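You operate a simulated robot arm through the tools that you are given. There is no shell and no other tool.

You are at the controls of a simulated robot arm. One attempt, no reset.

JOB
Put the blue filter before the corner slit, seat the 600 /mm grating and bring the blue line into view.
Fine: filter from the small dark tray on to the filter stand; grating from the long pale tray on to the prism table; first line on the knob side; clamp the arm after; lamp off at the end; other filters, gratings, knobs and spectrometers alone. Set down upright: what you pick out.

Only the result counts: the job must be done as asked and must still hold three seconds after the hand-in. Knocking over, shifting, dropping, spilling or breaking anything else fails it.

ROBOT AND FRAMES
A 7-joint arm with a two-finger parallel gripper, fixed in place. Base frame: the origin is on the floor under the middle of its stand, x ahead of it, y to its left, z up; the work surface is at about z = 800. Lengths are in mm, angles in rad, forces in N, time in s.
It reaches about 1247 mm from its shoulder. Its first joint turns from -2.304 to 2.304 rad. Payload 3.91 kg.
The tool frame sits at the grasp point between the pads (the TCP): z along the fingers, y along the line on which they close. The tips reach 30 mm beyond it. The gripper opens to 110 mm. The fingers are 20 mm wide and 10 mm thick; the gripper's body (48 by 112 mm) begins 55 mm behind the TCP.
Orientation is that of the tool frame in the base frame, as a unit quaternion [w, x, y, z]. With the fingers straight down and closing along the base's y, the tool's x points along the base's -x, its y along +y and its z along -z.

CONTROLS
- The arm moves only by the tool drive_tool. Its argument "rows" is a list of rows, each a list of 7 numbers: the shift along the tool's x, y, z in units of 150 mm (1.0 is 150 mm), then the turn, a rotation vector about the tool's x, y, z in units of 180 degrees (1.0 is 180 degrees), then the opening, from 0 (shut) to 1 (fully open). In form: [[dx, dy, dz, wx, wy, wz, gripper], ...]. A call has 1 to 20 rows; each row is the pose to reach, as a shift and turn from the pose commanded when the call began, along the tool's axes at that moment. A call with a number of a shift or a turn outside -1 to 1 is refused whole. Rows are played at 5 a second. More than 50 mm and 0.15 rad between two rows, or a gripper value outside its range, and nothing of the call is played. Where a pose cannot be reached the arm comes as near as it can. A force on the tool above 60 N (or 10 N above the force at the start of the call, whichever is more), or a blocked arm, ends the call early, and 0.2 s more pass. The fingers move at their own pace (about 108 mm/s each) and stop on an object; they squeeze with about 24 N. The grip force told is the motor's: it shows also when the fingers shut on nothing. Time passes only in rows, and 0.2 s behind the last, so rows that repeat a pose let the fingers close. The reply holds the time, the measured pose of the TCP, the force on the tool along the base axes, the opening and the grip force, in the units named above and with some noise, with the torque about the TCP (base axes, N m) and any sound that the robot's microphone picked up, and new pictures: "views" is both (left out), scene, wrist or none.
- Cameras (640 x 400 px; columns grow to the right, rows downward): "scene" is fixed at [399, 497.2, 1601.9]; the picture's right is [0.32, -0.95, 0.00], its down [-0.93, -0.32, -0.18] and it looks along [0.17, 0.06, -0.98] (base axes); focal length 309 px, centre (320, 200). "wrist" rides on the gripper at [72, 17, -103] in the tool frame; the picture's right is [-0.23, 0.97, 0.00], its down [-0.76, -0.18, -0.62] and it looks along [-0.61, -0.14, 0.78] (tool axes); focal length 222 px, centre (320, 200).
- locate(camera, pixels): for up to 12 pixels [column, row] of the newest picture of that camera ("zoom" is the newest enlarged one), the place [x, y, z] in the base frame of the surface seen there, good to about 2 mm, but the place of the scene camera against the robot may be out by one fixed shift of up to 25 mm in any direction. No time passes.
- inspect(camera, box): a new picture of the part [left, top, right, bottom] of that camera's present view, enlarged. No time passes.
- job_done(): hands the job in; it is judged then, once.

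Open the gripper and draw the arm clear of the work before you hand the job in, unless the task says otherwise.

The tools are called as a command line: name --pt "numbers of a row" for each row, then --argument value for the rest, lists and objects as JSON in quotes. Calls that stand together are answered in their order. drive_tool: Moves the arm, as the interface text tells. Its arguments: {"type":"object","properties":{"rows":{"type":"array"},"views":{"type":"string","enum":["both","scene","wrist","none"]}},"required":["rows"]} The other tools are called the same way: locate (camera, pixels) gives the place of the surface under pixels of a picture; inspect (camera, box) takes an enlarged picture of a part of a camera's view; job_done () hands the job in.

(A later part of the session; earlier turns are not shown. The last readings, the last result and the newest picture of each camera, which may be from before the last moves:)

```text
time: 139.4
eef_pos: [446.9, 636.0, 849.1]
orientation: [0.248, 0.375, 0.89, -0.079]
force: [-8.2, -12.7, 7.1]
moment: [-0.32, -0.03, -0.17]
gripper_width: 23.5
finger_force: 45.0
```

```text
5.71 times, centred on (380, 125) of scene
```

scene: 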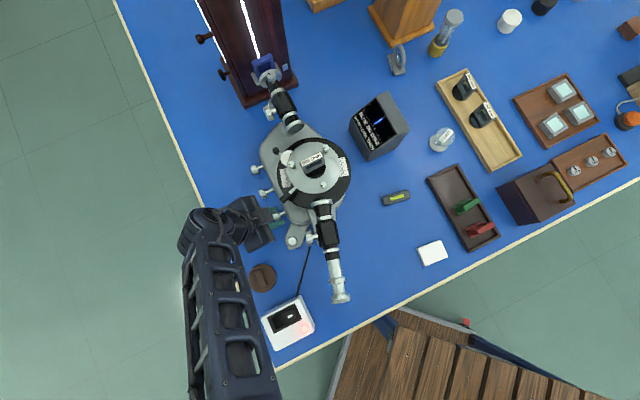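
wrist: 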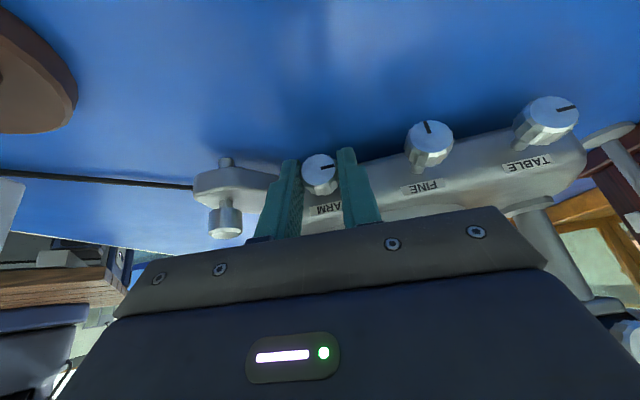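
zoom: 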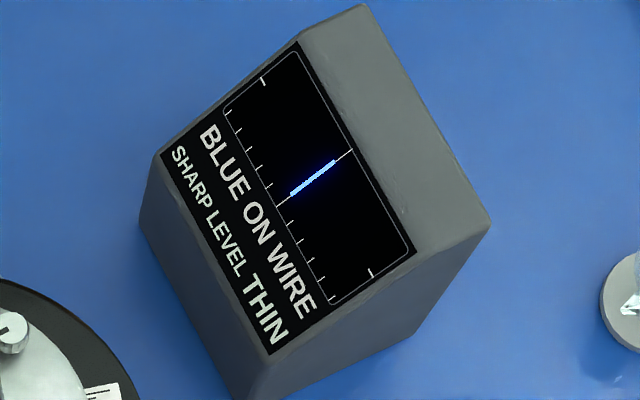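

ARM's mark is nearly parallel to TABLE's now (≈87°). No resistance yet; I turn another ~8° while easing the side load.

drive_tool --pt "0.0001 -0.0075 0.0001 -0.0144 0 0.0083 0" --pt "0.0003 -0.0125 0.0006 -0.0289 0 0.0167 0" --pt "0.0005 -0.0169 0.0008 -0.0385 0 0.0222 0" --pt "0.0005 -0.0169 0.0008 -0.0385 0 0.0222 0" --views "both"

inspect --camera "wrist" --box '[290, 60, 630, 240]'

inspect --camera "wrist" --box '[240, 100, 400, 225]'

```text
time: 140.4
eef_pos: [446.1, 635.0, 850.2]
orientation: [0.272, 0.39, 0.88, -0.017]
force: [1.8, 3.5, -0.9]
moment: [-0.1, -0.15, 0.0]
gripper_width: 23.5
finger_force: 44.8
```

scene: 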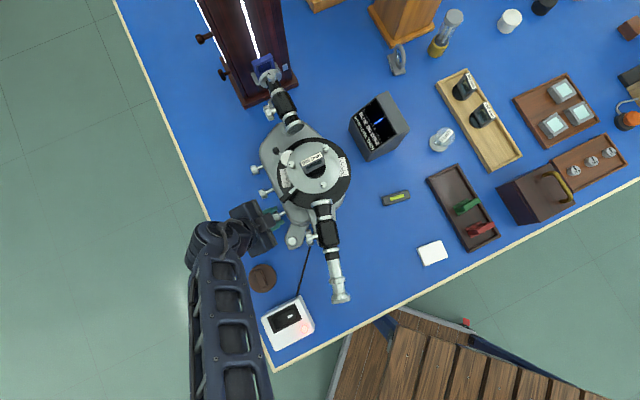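
wrist: 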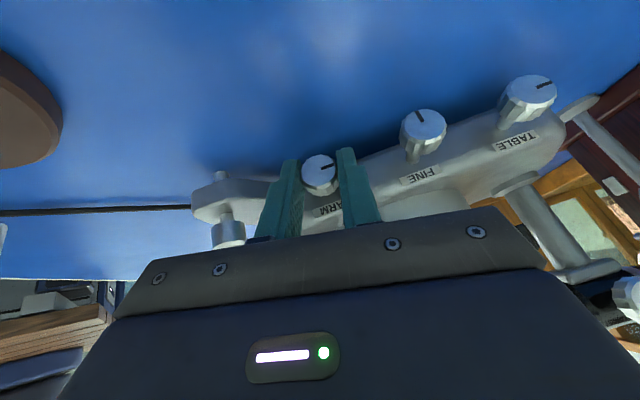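

```text
1.88 times, centred on (460, 150) of wrist
```

zoom: 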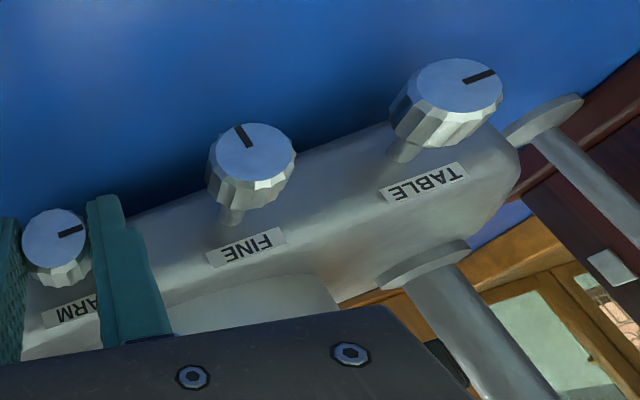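

```text
3.20 times, centred on (320, 162) of wrist
```

zoom: 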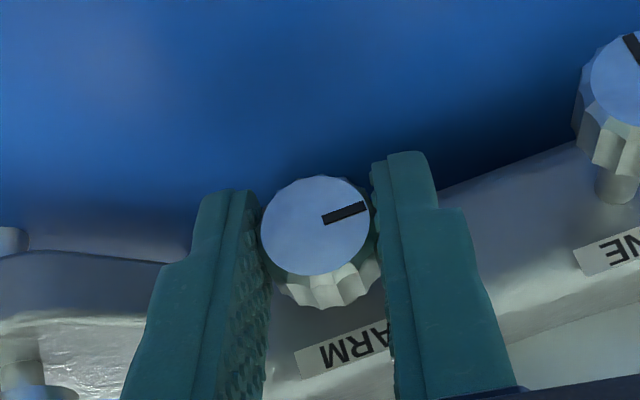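

The ARM mark has now turned just past parallel with its label, like TABLE's. I release the knob and back straight out.

drive_tool --pt "0 0 0 0 0 0 0.24" --pt "0 0 0 0 0 0 0.31" --pt "0 0 0 0 0 0 0.31" --pt "0 0 -0.1 0 0 0 0.31" --pt "0 0 -0.3 0 0 0 0.31" --pt "0 0 -0.55 0 0 0 0.31" --pt "0 0 -0.8 0 0 0 0.31" --views "both"

inspect --camera "wrist" --box '[280, 20, 480, 130]'

inspect --camera "scene" --box '[340, 90, 420, 160]'

```text
time: 142.0
eef_pos: [391.2, 663.3, 952.2]
orientation: [0.273, 0.391, 0.879, -0.017]
force: [0.3, 0.0, -0.5]
moment: [0.0, 0.01, 0.0]
gripper_width: 33.9
finger_force: 0.0
```

scene: 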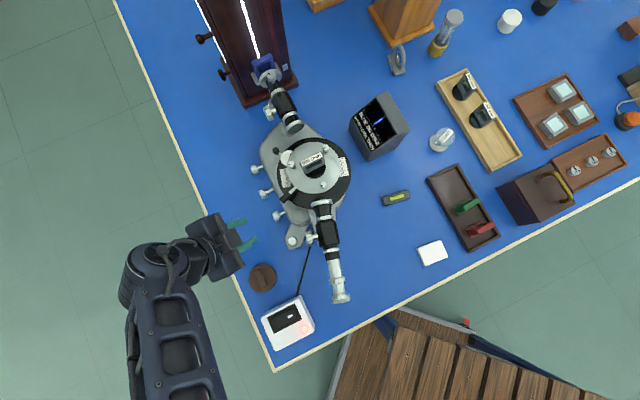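
wrist: 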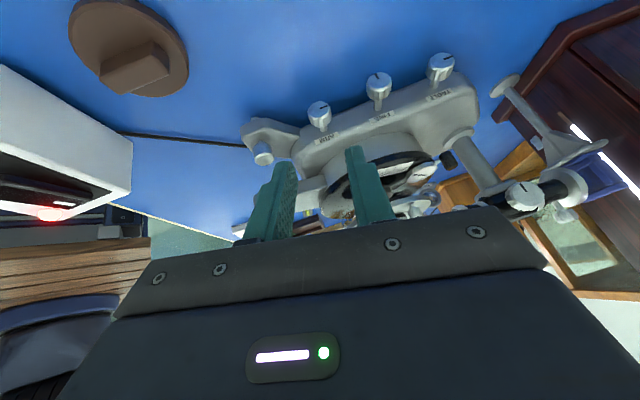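

```text
3.20 times, centred on (380, 75) of wrist
```

zoom: 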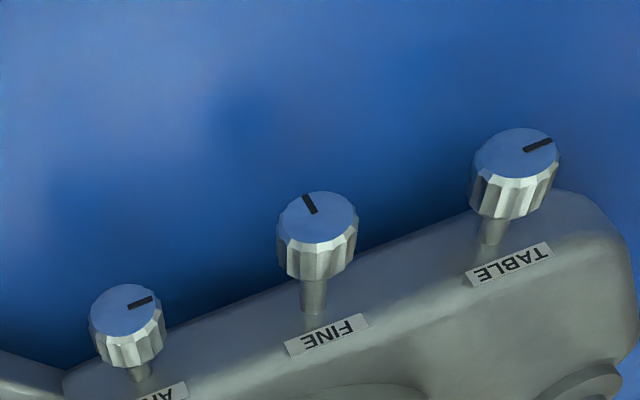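

```text
5.71 times, centred on (380, 125) of scene
```

zoom: 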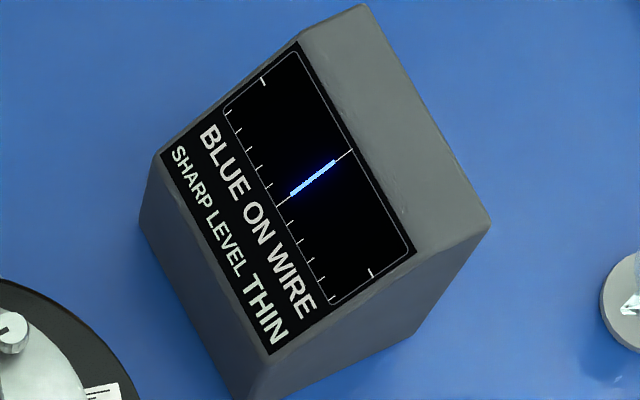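

ARM's mark now matches TABLE's and the line is still on the wire. I bring the tool back upright, and will then verify gently that the telescope is really clamped.

drive_tool --pt "0 0 -0.1 0.0168 0 -0.0097 0.31" --pt "0 0 -0.2 0.0337 0 -0.0195 0.31" --pt "0 0 -0.3 0.0505 0 -0.0292 0.31" --pt "0 0 -0.3 0.0505 0 -0.0292 0.31" --views "none"

drive_tool --pt "0 0 -0.1 0 0.0333 0 0.33" --pt "0 0 -0.2 0 0.0667 0 0.33" --pt "0 0 -0.3 0 0.1 0 0.33" --pt "0 0 -0.4 0 0.1333 0 0.33" --pt "0 0 -0.45 0 0.1667 0 0.33" --views "scene"

```text
time: 143.0
eef_pos: [369.8, 675.3, 990.9]
orientation: [0.24, 0.369, 0.892, -0.099]
force: [0.4, 0.3, -0.1]
moment: [-0.01, -0.02, 0.0]
gripper_width: 34.2
finger_force: 0.0
```

```text
time: 144.2
eef_pos: [345.4, 698.2, 1048.6]
orientation: [-0.001, 0.382, 0.924, 0.001]
force: [0.3, 0.1, 0.0]
moment: [0.0, -0.05, 0.0]
gripper_width: 36.3
finger_force: 0.0
```

scene: 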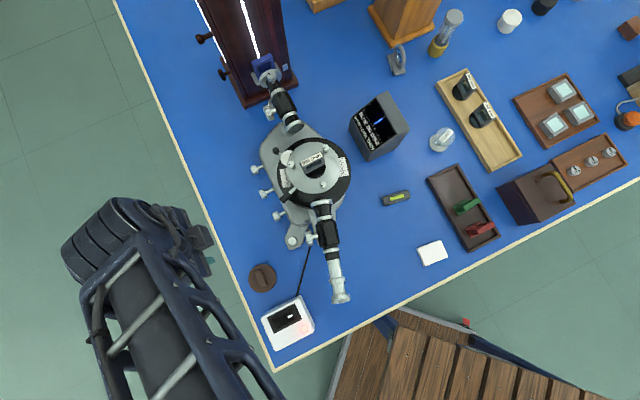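

I travel back over the telescope (raised) and turn the tool across the tube again.

drive_tool --pt "-0.05 -0.05 -0.15 0 0 0 0.33" --pt "-0.2 -0.15 -0.3 0 0 0 0.33" --pt "-0.35 -0.26 -0.45 0 0 0 0.33" --pt "-0.5 -0.36 -0.45 0 0 0 0.33" --pt "-0.64 -0.46 -0.45 0 0 0 0.33" --views "none"

drive_tool --pt "-0.08 -0.06 0 0 0 -0.045 0.33" --pt "-0.16 -0.12 0 0 0 -0.09 0.33" --pt "-0.25 -0.18 0 0 0 -0.135 0.33" --pt "-0.34 -0.24 0 0 0 -0.18 0.33" --pt "-0.43 -0.3 0 0 0 -0.225 0.33" --pt "-0.52 -0.36 0 0 0 -0.27 0.33" --pt "-0.58 -0.42 0 0 0 -0.315 0.33" --pt "-0.64 -0.46 0 0 0 -0.36 0.33" --pt "-0.64 -0.46 0 0 0 -0.4 0.33" --pt "-0.64 -0.46 0 0 0 -0.411 0.33" --views "both"

inspect --camera "wrist" --box '[220, 60, 420, 225]'

```text
time: 145.4
eef_pos: [363.7, 581.9, 1114.6]
orientation: [0.0, 0.382, 0.924, 0.0]
force: [-0.5, 0.2, -0.8]
moment: [-0.01, -0.02, -0.02]
gripper_width: 36.2
finger_force: 0.1
```

```text
time: 147.6
eef_pos: [383.5, 465.3, 1116.6]
orientation: [-0.001, -0.25, 0.968, 0.0]
force: [0.0, -0.2, 0.1]
moment: [0.01, 0.0, 0.02]
gripper_width: 36.4
finger_force: 0.0
```

scene: 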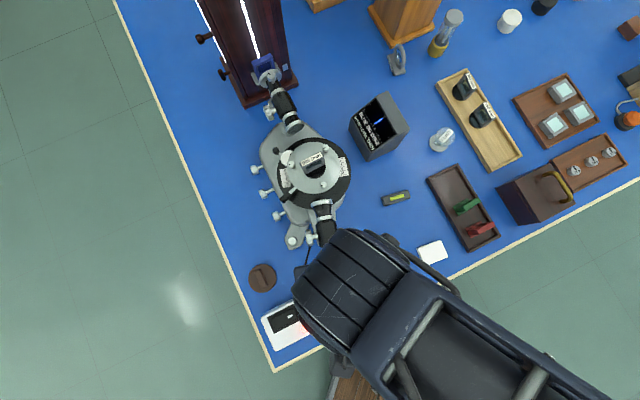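
wrist: 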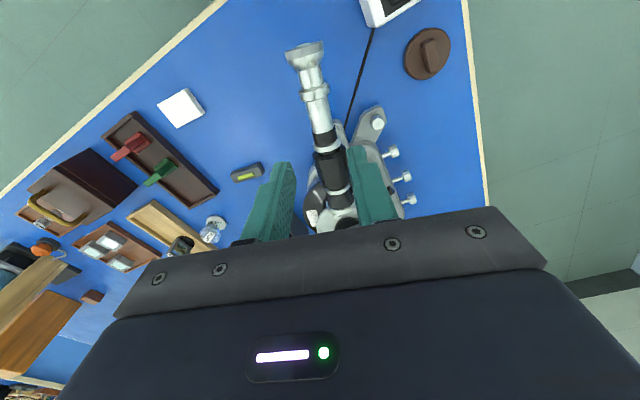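

```text
2.42 times, centred on (320, 142) of wrist
```

zoom: 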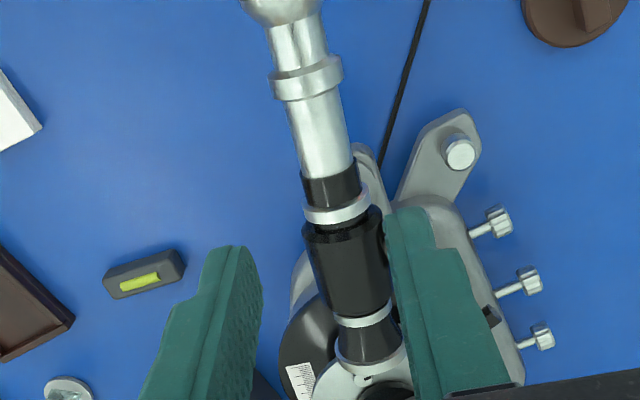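

Same pose as after the push. I lower around the tube again without touching it.

drive_tool --pt "0 0 0.2 0 0 0 0.33" --pt "0 0 0.4 0 0 0 0.33" --pt "0 0 0.6 0 0 0 0.33" --pt "0 0 0.75 0 0 0 0.33" --pt "0 0 0.85 0 0 0 0.33" --pt "0 0 0.88 0 0 0 0.33" --pt "0 0 0.88 0 0 0 0.33" --views "both"

inspect --camera "wrist" --box '[220, 80, 420, 225]'

inspect --camera "scene" --box '[340, 90, 420, 160]'

```text
time: 149.2
eef_pos: [383.8, 465.0, 982.8]
orientation: [0.0, -0.25, 0.968, 0.0]
force: [-0.5, 0.1, -0.1]
moment: [-0.03, 0.0, -0.01]
gripper_width: 36.3
finger_force: 0.0
```

scene: 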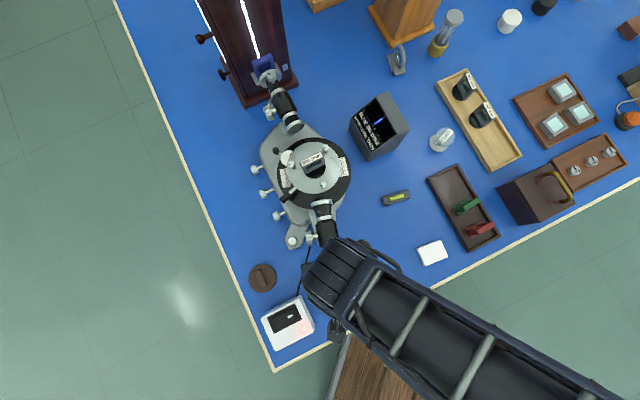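
wrist: 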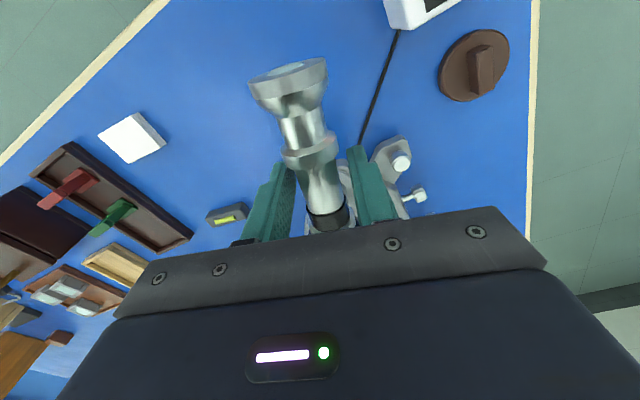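

```text
2.76 times, centred on (320, 152) of wrist
```

zoom: 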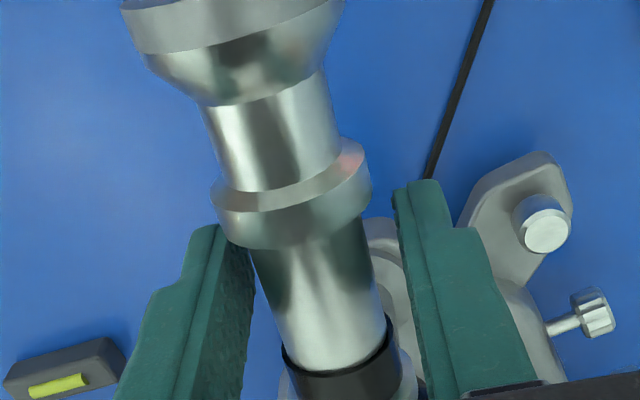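

```text
5.71 times, centred on (380, 125) of scene
```

zoom: 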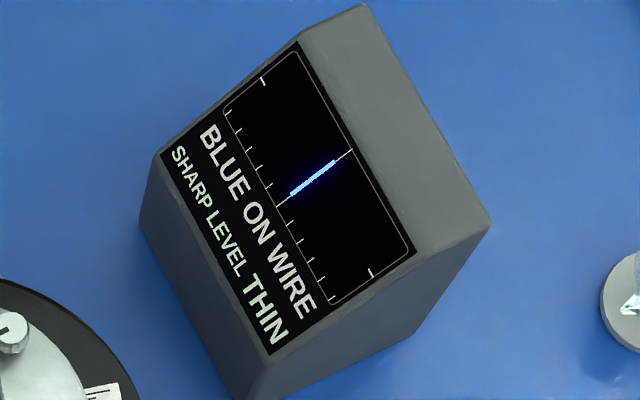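

Now a gentle test: I approach the tube by 4.5 mm, then in ~0.5 mm steps, watching the force.

drive_tool --pt "0 0.015 0 0 0 0 0.33" --pt "0 0.03 0 0 0 0 0.33" --pt "0 0.033 0 0 0 0 0.33" --views "none"

drive_tool --pt "0 0.0035 0 0 0 0 0.33" --pt "0 0.0035 0 0 0 0 0.33" --views "none"

drive_tool --pt "0 0.0035 0 0 0 0 0.33" --pt "0 0.0035 0 0 0 0 0.33" --views "scene"

inspect --camera "scene" --box '[340, 90, 420, 160]'

```text
time: 150.0
eef_pos: [381.4, 471.0, 984.1]
orientation: [0.001, -0.249, 0.968, 0.0]
force: [1.9, -2.0, 0.9]
moment: [-0.07, -0.02, 0.05]
gripper_width: 37.9
finger_force: 1.5
```

```text
time: 150.6
eef_pos: [380.7, 469.2, 983.6]
orientation: [0.0, -0.249, 0.968, 0.0]
force: [2.7, -2.5, -0.7]
moment: [0.01, -0.01, 0.04]
gripper_width: 38.4
finger_force: 1.9
```

```text
time: 151.2
eef_pos: [380.2, 470.3, 983.6]
orientation: [0.0, -0.249, 0.968, 0.0]
force: [3.7, -3.6, -1.5]
moment: [0.01, -0.03, 0.01]
gripper_width: 38.5
finger_force: 2.4
```

scene: 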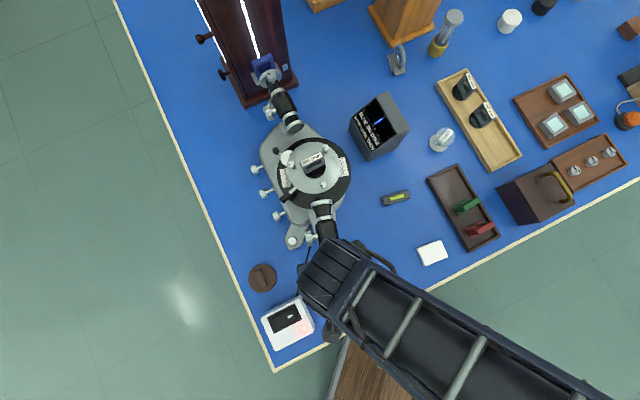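

```text
5.71 times, centred on (380, 125) of scene
```

zoom: 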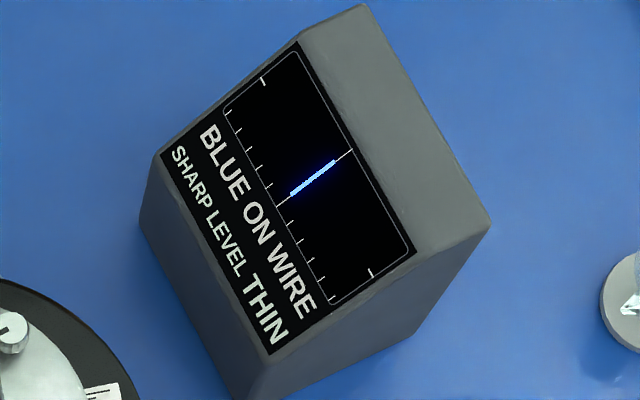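

Now the tube pushes back (5 N, finger forced open 2 mm) and the line does not move: the arm is clamped. I back off and rise.

drive_tool --pt "0 -0.02 0 0 0 0 0.33" --pt "0 -0.045 0 0 0 0 0.33" --pt "0 -0.045 0 0 0 0 0.33" --pt "0 -0.045 -0.15 0 0 0 0.33" --pt "0 -0.045 -0.4 0 0 0 0.33" --pt "0 -0.045 -0.7 0 0 0 0.33" --pt "0 -0.045 -0.95 0 0 0 0.33" --views "both"

inspect --camera "scene" --box '[340, 90, 420, 160]'

inspect --camera "wrist" --box '[340, 0, 460, 90]'

```text
time: 152.8
eef_pos: [382.7, 463.6, 1127.3]
orientation: [-0.001, -0.25, 0.968, -0.001]
force: [-0.2, 0.1, -0.4]
moment: [-0.05, 0.01, 0.0]
gripper_width: 36.3
finger_force: 0.1
```

scene: 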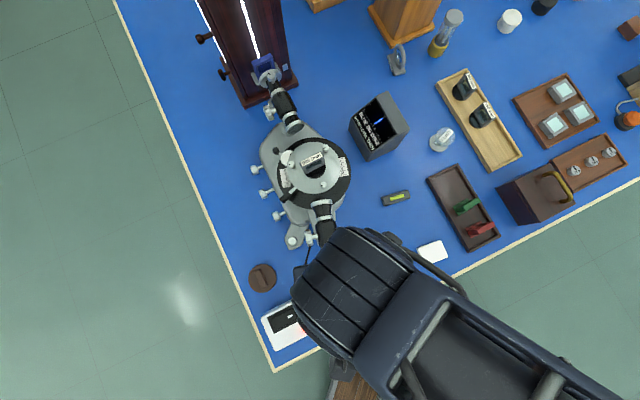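
wrist: 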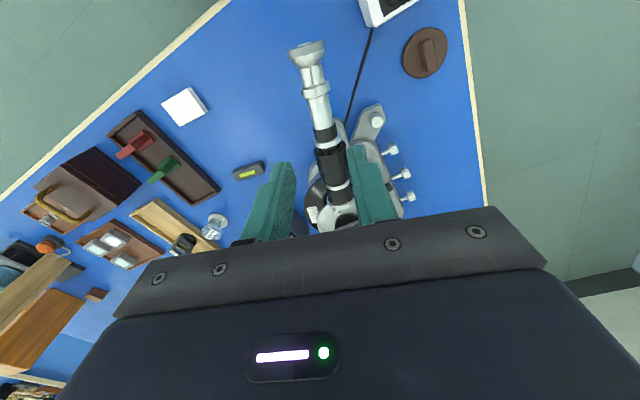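

```text
5.71 times, centred on (380, 125) of scene
```

zoom: 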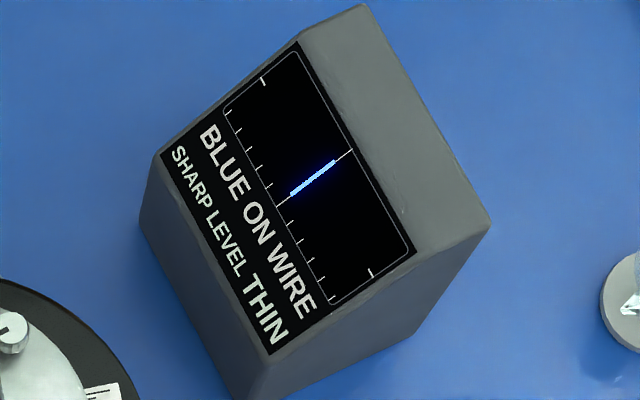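

```text
4.44 times, centred on (400, 45) of wrist
```

zoom: 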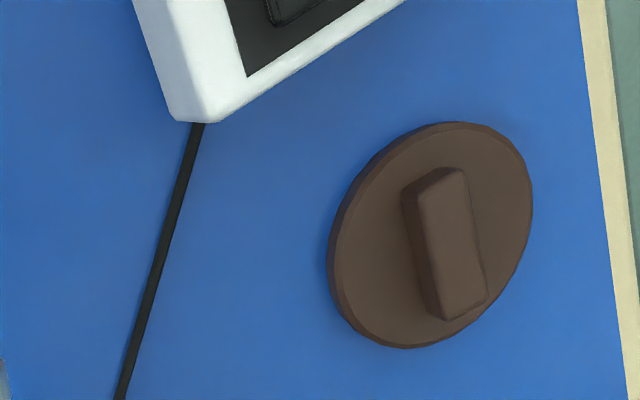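

Line steady on the wire, arm clamped. Last item is the lamp switch: I go above the white switch box with closed fingers and look at the rocker.

drive_tool --pt "0.1 0.12 0 0 0 0 0.1" --pt "0.25 0.3 0.05 0 0 0 0" --pt "0.4 0.48 0.1 0 0 0 0" --pt "0.52 0.62 0.2 0 0 0 0" --pt "0.608 0.727 0.31 0 0 0 0" --pt "0.608 0.727 0.31 0 0 0 0" --views "both"

inspect --camera "wrist" --box '[240, 20, 400, 140]'

```text
time: 154.2
eef_pos: [250.4, 516.3, 1080.4]
orientation: [0.0, -0.25, 0.968, 0.0]
force: [-0.7, 0.4, -0.2]
moment: [-0.01, 0.02, 0.01]
gripper_width: 0.0
finger_force: 24.5
```

scene: 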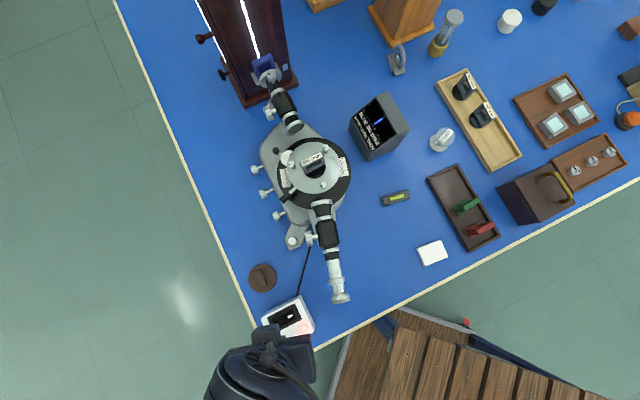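
wrist: 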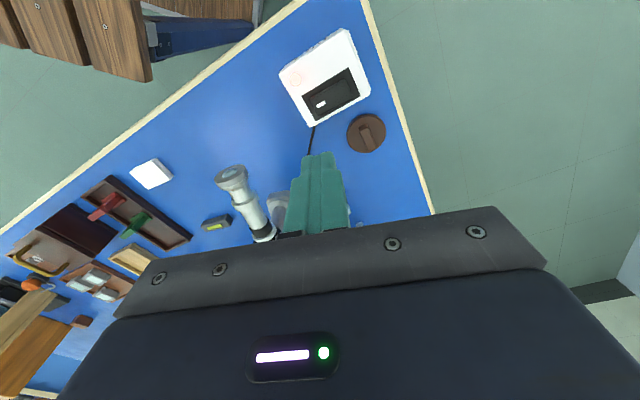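

```text
3.33 times, centred on (320, 80) of wrist
```

zoom: 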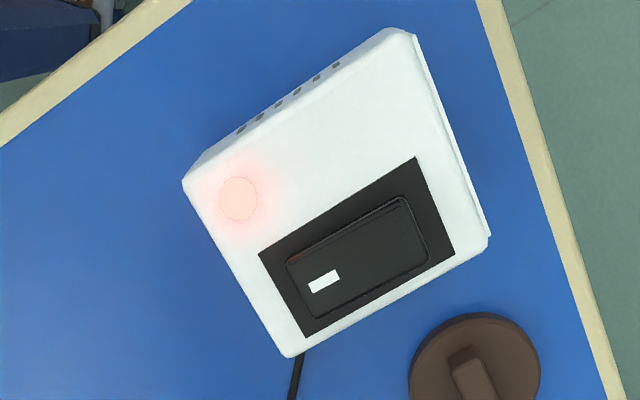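

The rocker is at (332,93) with a white bar at its left end. I zoom in and measure which end is raised.

inspect --camera "wrist" --box '[296, 60, 376, 124]'

locate --camera "zoom" --pixels '[[200, 215], [235, 285], [300, 235], [340, 160], [390, 200], [405, 140], [430, 190], [165, 185], [460, 230], [250, 320], [100, 120], [250, 250]]'

```text
6.25 times, centred on (336, 92) of wrist
```

zoom: 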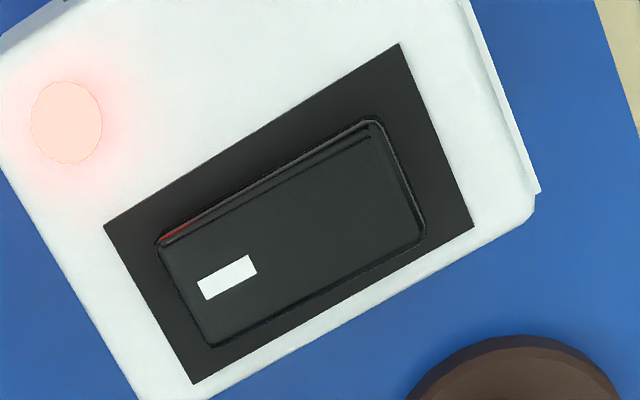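

```text
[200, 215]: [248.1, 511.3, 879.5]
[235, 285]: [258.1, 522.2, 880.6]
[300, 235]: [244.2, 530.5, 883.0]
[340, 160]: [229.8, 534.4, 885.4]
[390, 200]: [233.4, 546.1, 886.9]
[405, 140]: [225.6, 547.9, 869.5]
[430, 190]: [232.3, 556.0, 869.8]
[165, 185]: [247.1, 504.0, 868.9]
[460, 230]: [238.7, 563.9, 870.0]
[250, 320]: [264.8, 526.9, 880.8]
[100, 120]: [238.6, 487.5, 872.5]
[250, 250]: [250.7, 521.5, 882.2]
```

The white-bar end is down (z ≈ 880) and the far end is raised (z ≈ 887): lamp on. I locate the raised end precisely to press it.

locate --camera "zoom" --pixels '[[195, 290], [292, 235], [380, 182], [372, 165], [392, 205], [400, 185], [410, 210], [375, 140], [350, 205], [360, 225]]'

```text
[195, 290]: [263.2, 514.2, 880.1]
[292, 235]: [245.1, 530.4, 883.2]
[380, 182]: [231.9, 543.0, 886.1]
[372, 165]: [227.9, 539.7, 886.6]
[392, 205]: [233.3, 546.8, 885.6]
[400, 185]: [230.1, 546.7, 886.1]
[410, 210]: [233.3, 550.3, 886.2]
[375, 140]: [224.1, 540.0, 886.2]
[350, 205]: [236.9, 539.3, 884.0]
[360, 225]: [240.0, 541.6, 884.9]
```

Press point ≈ (234, 542.5), top z ≈ 886.5. I lower the closed fingertips to ~18 mm above it.

drive_tool --pt "0.005 0.1 0.15 0 0 0 0" --pt "0.011 0.206 0.35 0 0 0 0" --pt "0.011 0.206 0.6 0 0 0 0" --pt "0.011 0.206 0.8 0 0 0 0" --pt "0.011 0.206 0.92 0 0 0 0" --pt "0.011 0.206 0.969 0 0 0 0" --pt "0.011 0.206 0.969 0 0 0 0" --views "both"

inspect --camera "wrist" --box '[240, 80, 400, 200]'

```text
time: 155.8
eef_pos: [235.3, 542.3, 934.5]
orientation: [0.0, -0.249, 0.968, 0.0]
force: [-0.2, -0.1, 0.0]
moment: [0.0, 0.03, 0.0]
gripper_width: 0.0
finger_force: 24.0
```

scene: 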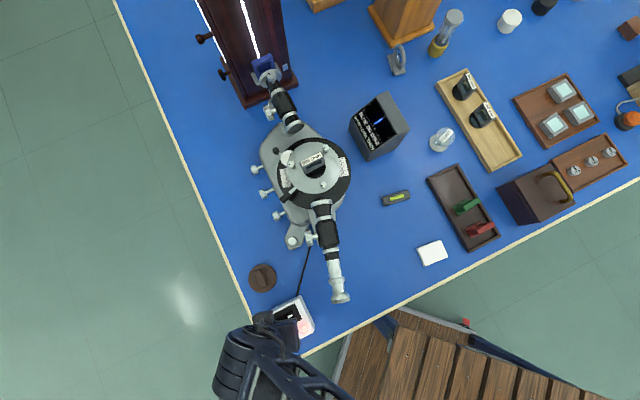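
wrist: 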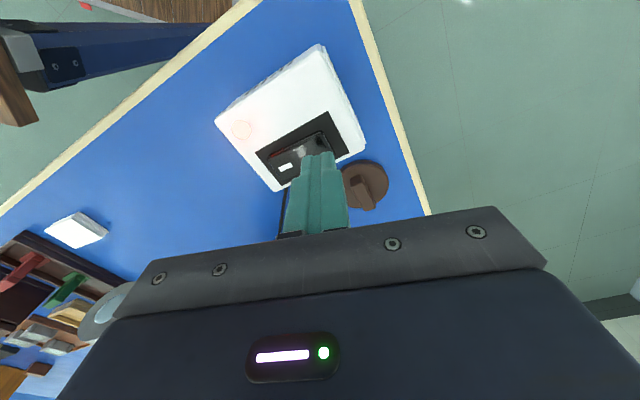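

```text
3.33 times, centred on (320, 140) of wrist
```

zoom: 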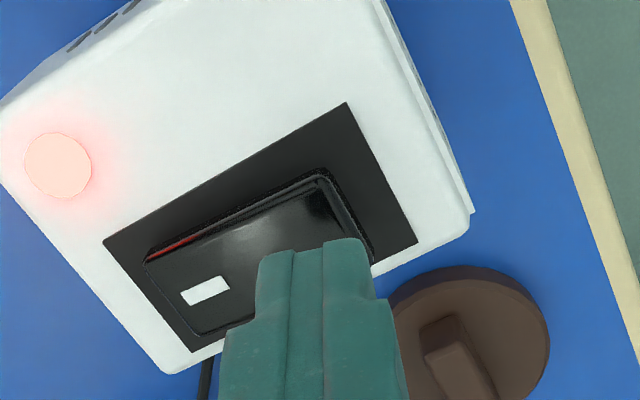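

The tips are above the raised half of the rocker. I shift 3 mm toward its end and lower to just above it.

drive_tool --pt "0 0.01 0.03 0 0 0 0" --pt "0 0.02 0.06 0 0 0 0" --pt "0 0.02 0.09 0 0 0 0" --pt "0 0.02 0.1 0 0 0 0" --views "none"

drive_tool --pt "0 0 0.01 0 0 0 0" --pt "0 0 0.02 0 0 0 0" --pt "0 0 0.03 0 0 0 0" --pt "0 0 0.03 0 0 0 0" --views "scene"

```text
time: 156.8
eef_pos: [234.3, 545.4, 919.1]
orientation: [-0.001, -0.25, 0.968, 0.0]
force: [0.7, -0.8, -0.2]
moment: [0.04, -0.02, 0.02]
gripper_width: 0.2
finger_force: 23.8
```

```text
time: 157.8
eef_pos: [232.0, 545.5, 915.9]
orientation: [0.0, -0.25, 0.968, -0.001]
force: [0.5, 0.7, 0.5]
moment: [0.0, -0.02, 0.02]
gripper_width: 0.0
finger_force: 24.1
```

scene: 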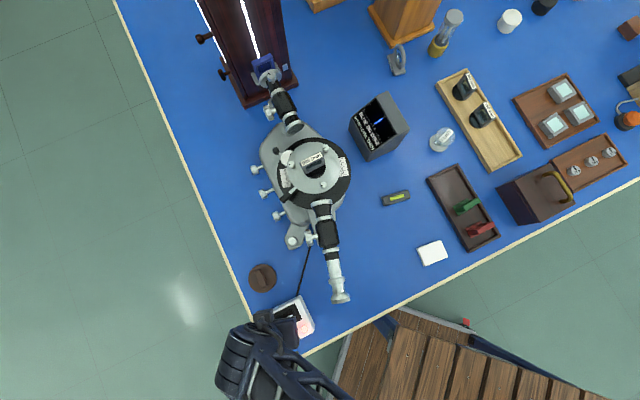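

Almost touching; I continue pressing in small steps until the rocker flips.

drive_tool --pt "0 0 0.01 0 0 0 0" --pt "0 0 0.02 0 0 0 0" --pt "0 0 0.02 0 0 0 0" --views "none"

drive_tool --pt "0 0 0.007 0 0 0 0" --pt "0 0 0.013 0 0 0 0" --pt "0 0 0.013 0 0 0 0" --views "scene"

```text
time: 158.6
eef_pos: [235.0, 543.9, 913.2]
orientation: [0.001, -0.25, 0.968, 0.0]
force: [-0.1, -1.1, 8.0]
moment: [-0.05, -0.1, -0.06]
gripper_width: 0.0
finger_force: 23.9
```

```text
time: 159.4
eef_pos: [233.1, 544.2, 912.8]
orientation: [0.0, -0.25, 0.968, 0.001]
force: [2.6, -5.2, 42.1]
moment: [-0.3, -0.59, -0.05]
gripper_width: 0.2
finger_force: 23.5
```

scene: 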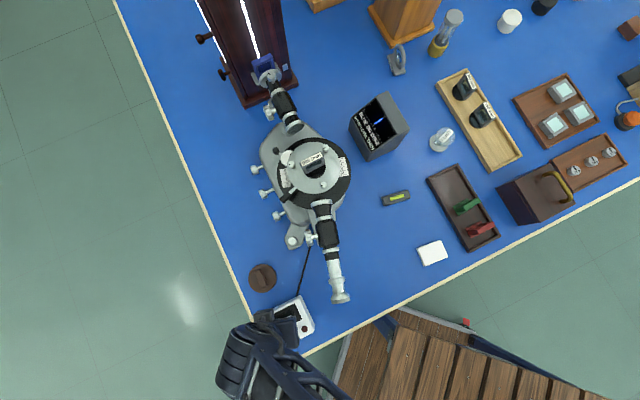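

Force rose to 42 N and the pilot light looks dark now. I check switch, slit and display.

inspect --camera "scene" --box '[250, 290, 330, 350]'

inspect --camera "scene" --box '[220, 0, 316, 90]'

inspect --camera "scene" --box '[340, 90, 420, 160]'

```text
6.67 times, centred on (290, 320) of scene
```

zoom: 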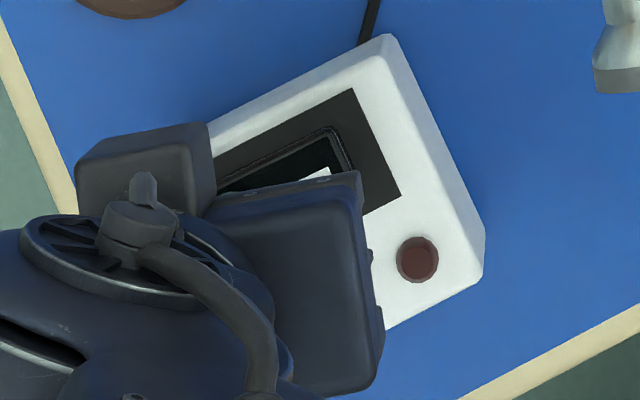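

```text
4.44 times, centred on (268, 45) of scene
```

zoom: 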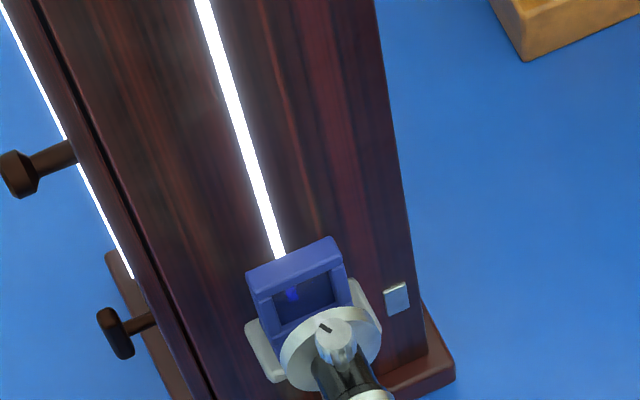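

```text
5.71 times, centred on (380, 125) of scene
```

zoom: 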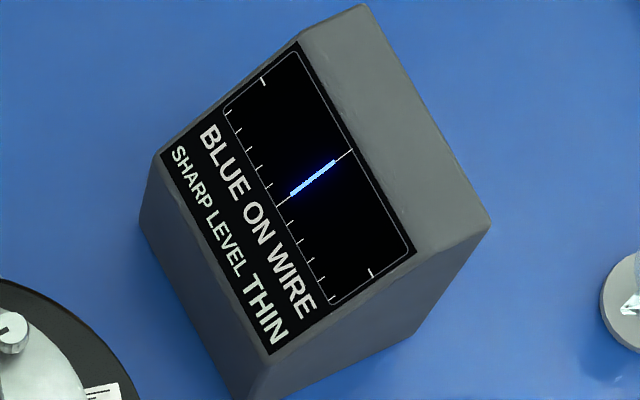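

The pilot light is off but the slit still shows bright; I release the rocker and see what happens over time.

drive_tool --pt "0 0 -0.03 0 0 0 0" --pt "0 0 -0.1 0 0 0 0" --pt "0 0 -0.3 0 0 0 0" --pt "0 0 -0.6 0 0 0 0" --pt "0 0 -0.9 0 0 0 0" --views "both"

inspect --camera "wrist" --box '[256, 40, 384, 140]'

inspect --camera "scene" --box '[340, 90, 420, 160]'

inspect --camera "scene" --box '[180, 0, 316, 90]'

```text
time: 160.6
eef_pos: [234.0, 543.0, 1045.3]
orientation: [0.0, -0.249, 0.968, 0.0]
force: [1.0, 0.9, -0.6]
moment: [-0.01, 0.02, -0.01]
gripper_width: 0.0
finger_force: 24.5
```

scene: 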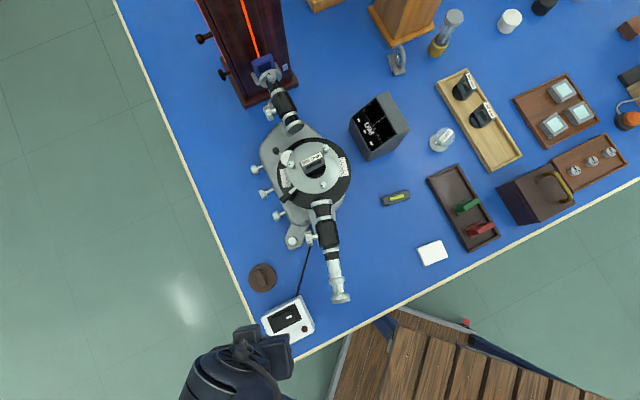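
wrist: 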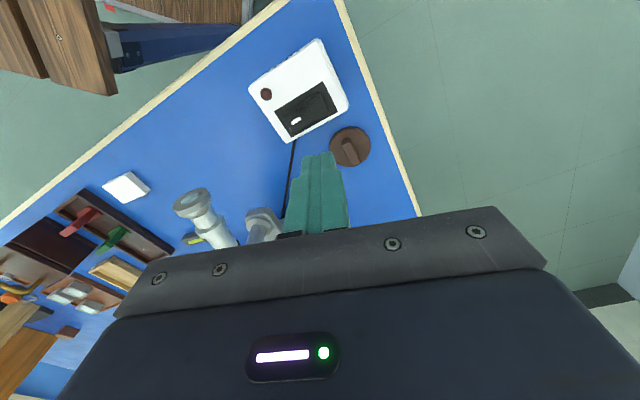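

```text
4.00 times, centred on (320, 90) of wrist
```

zoom: 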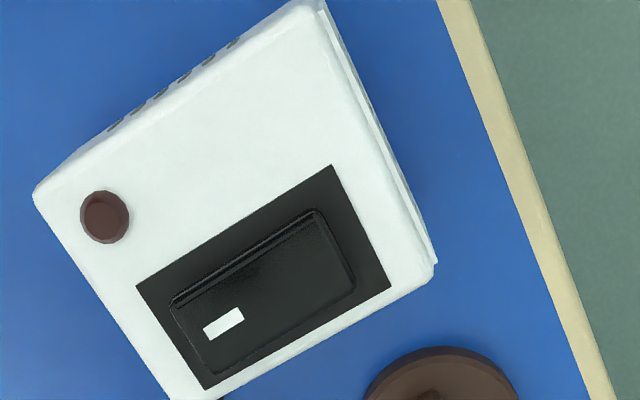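

```text
5.71 times, centred on (380, 125) of scene
```

zoom: 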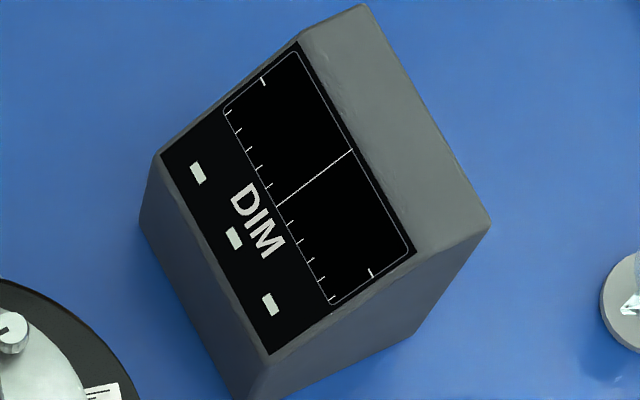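

```text
4.44 times, centred on (248, 45) of scene
```

zoom: 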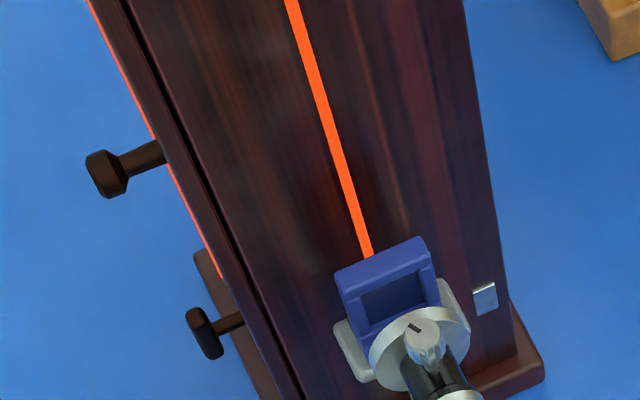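

The switch is off: pilot dark, slit glowing orange as the lamp cools, display "DIM". I open the gripper, rise and draw the arm clear while time passes.

drive_tool --pt "0 0 -0.2 0 0 0 0.5" --pt "0 0 -0.5 0 0 0 1" --pt "0 0 -0.8 0 0 0 1" --pt "0 0 -1 0 0 0 1" --views "none"

drive_tool --pt "0.1 -0.2 0 0 0 0 1" --pt "0.2 -0.4 0 0 0 0 1" --pt "0.3 -0.6 0 0 0 0 1" --pt "0.4 -0.75 0 0 0 0 1" --pt "0.47 -0.85 0 0 0 0 1" --views "none"

drive_tool --pt "0.1 -0.2 0 0 0 0 1" --pt "0.2 -0.4 0 0 0 0 1" --pt "0.3 -0.6 0 0 0 0 1" --pt "0.4 -0.75 0 0 0 0 1" --pt "0.47 -0.85 0 0 0 0 1" --views "both"

inspect --camera "scene" --box '[180, 0, 316, 90]'

inspect --camera "scene" --box '[340, 90, 420, 160]'

inspect --camera "scene" --box '[250, 290, 330, 350]'

inspect --camera "scene" --box '[250, 110, 378, 310]'

```text
time: 161.6
eef_pos: [234.4, 545.5, 1195.7]
orientation: [0.0, -0.25, 0.968, -0.001]
force: [-0.3, -0.3, -0.6]
moment: [0.0, 0.01, 0.0]
gripper_width: 110.0
finger_force: 0.0
```

```text
time: 162.8
eef_pos: [233.0, 400.0, 1196.3]
orientation: [0.0, -0.249, 0.969, 0.0]
force: [0.2, -0.2, -0.3]
moment: [0.0, -0.01, -0.02]
gripper_width: 109.9
finger_force: 0.0
```

```text
time: 164.0
eef_pos: [233.9, 254.4, 1196.1]
orientation: [0.0, -0.249, 0.968, 0.0]
force: [0.6, 0.0, 0.2]
moment: [-0.03, 0.03, 0.0]
gripper_width: 110.0
finger_force: 0.0
```

scene: 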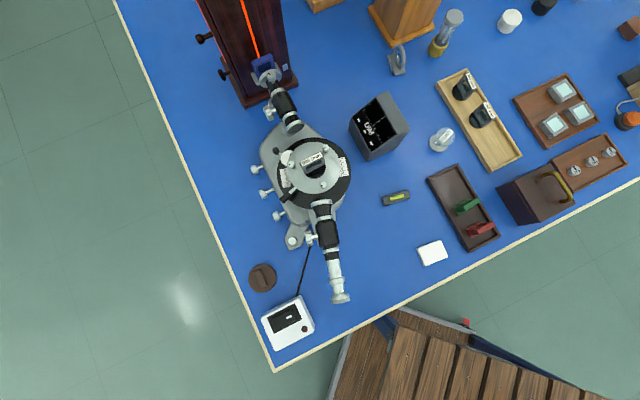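
wrist: 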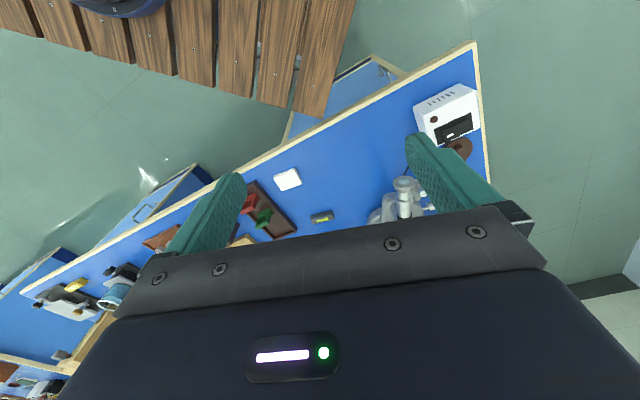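

```text
4.44 times, centred on (248, 45) of scene
```

zoom: 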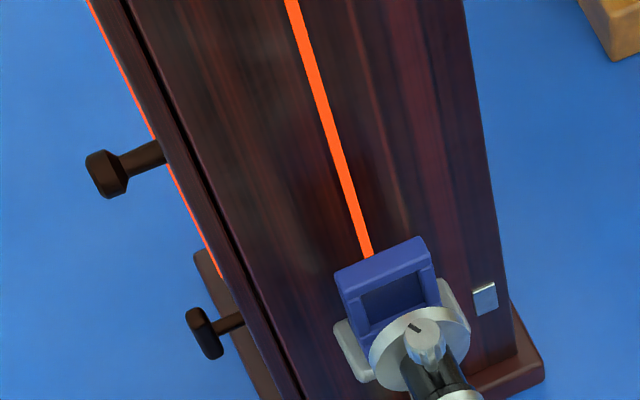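

```text
5.71 times, centred on (380, 125) of scene
```

zoom: 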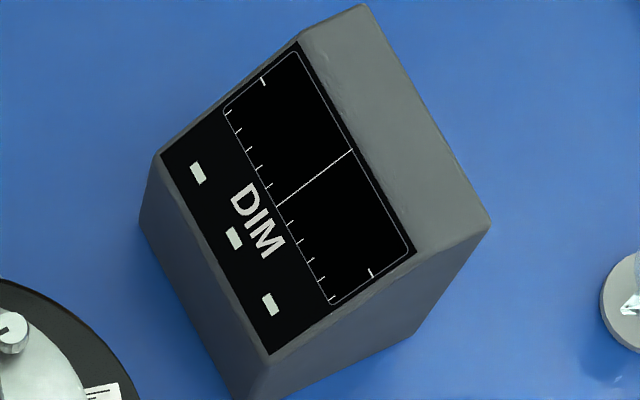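

```text
6.67 times, centred on (290, 320) of scene
```

zoom: 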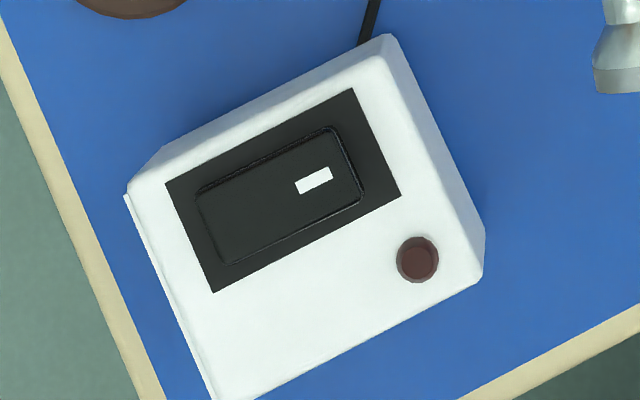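

```text
2.00 times, centred on (314, 210) of scene
```

zoom: 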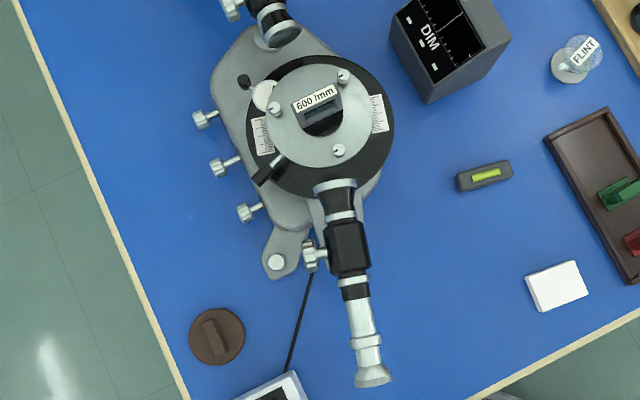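

The pilot is dark; the slit glows orange and the display says DIM. I wait a few seconds to see if the glow dies out.

drive_tool --pt "0 0 0 0 0 0 1" --pt "0 0 0 0 0 0 1" --pt "0 0 0 0 0 0 1" --pt "0 0 0 0 0 0 1" --pt "0 0 0 0 0 0 1" --pt "0 0 0 0 0 0 1" --pt "0 0 0 0 0 0 1" --pt "0 0 0 0 0 0 1" --pt "0 0 0 0 0 0 1" --pt "0 0 0 0 0 0 1" --pt "0 0 0 0 0 0 1" --pt "0 0 0 0 0 0 1" --pt "0 0 0 0 0 0 1" --pt "0 0 0 0 0 0 1" --pt "0 0 0 0 0 0 1" --pt "0 0 0 0 0 0 1" --pt "0 0 0 0 0 0 1" --pt "0 0 0 0 0 0 1" --pt "0 0 0 0 0 0 1" --pt "0 0 0 0 0 0 1" --views "both"

inspect --camera "scene" --box '[180, 0, 316, 90]'

inspect --camera "scene" --box '[340, 90, 420, 160]'

inspect --camera "wrist" --box '[400, 70, 500, 150]'

```text
time: 168.2
eef_pos: [233.8, 253.9, 1194.8]
orientation: [0.0, -0.249, 0.968, 0.0]
force: [-0.7, -0.2, 0.2]
moment: [0.0, 0.04, 0.0]
gripper_width: 110.1
finger_force: 0.1
```

scene: 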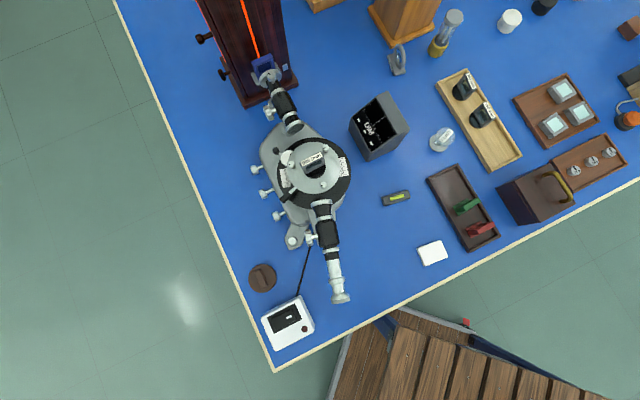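
wrist: 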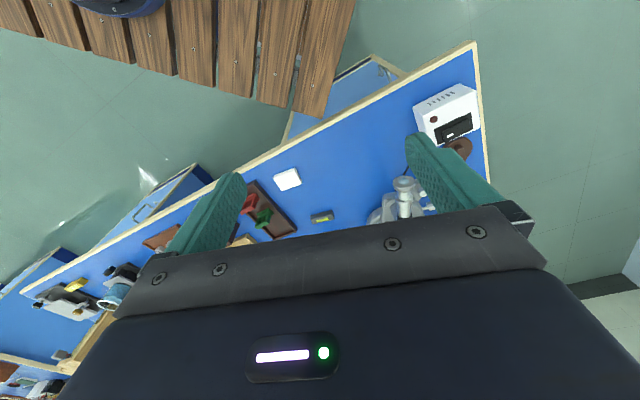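

```text
4.44 times, centred on (248, 45) of scene
```

zoom: 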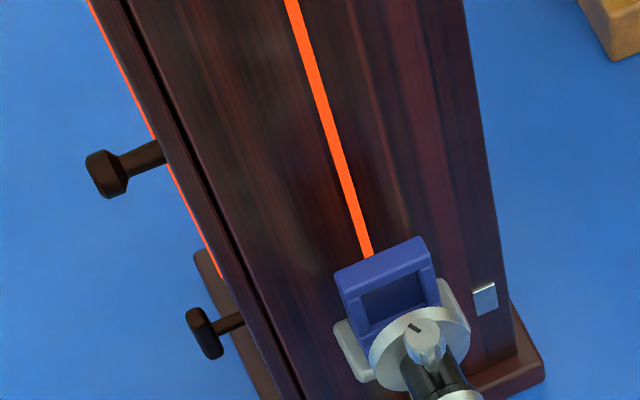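

```text
5.71 times, centred on (380, 125) of scene
```

zoom: 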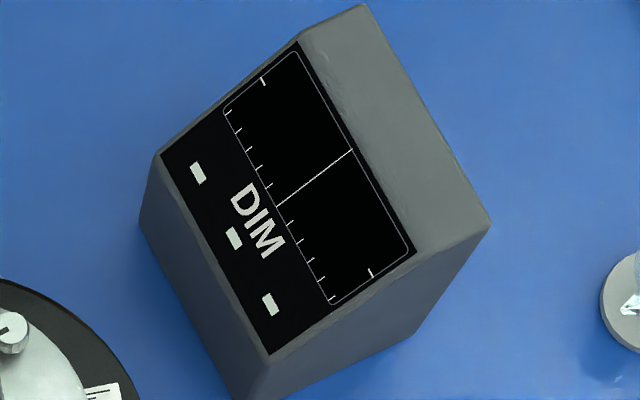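

```text
5.00 times, centred on (450, 110) of wrist
```

zoom: 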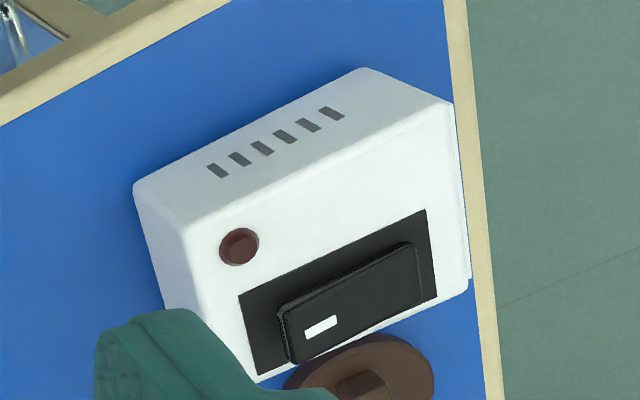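

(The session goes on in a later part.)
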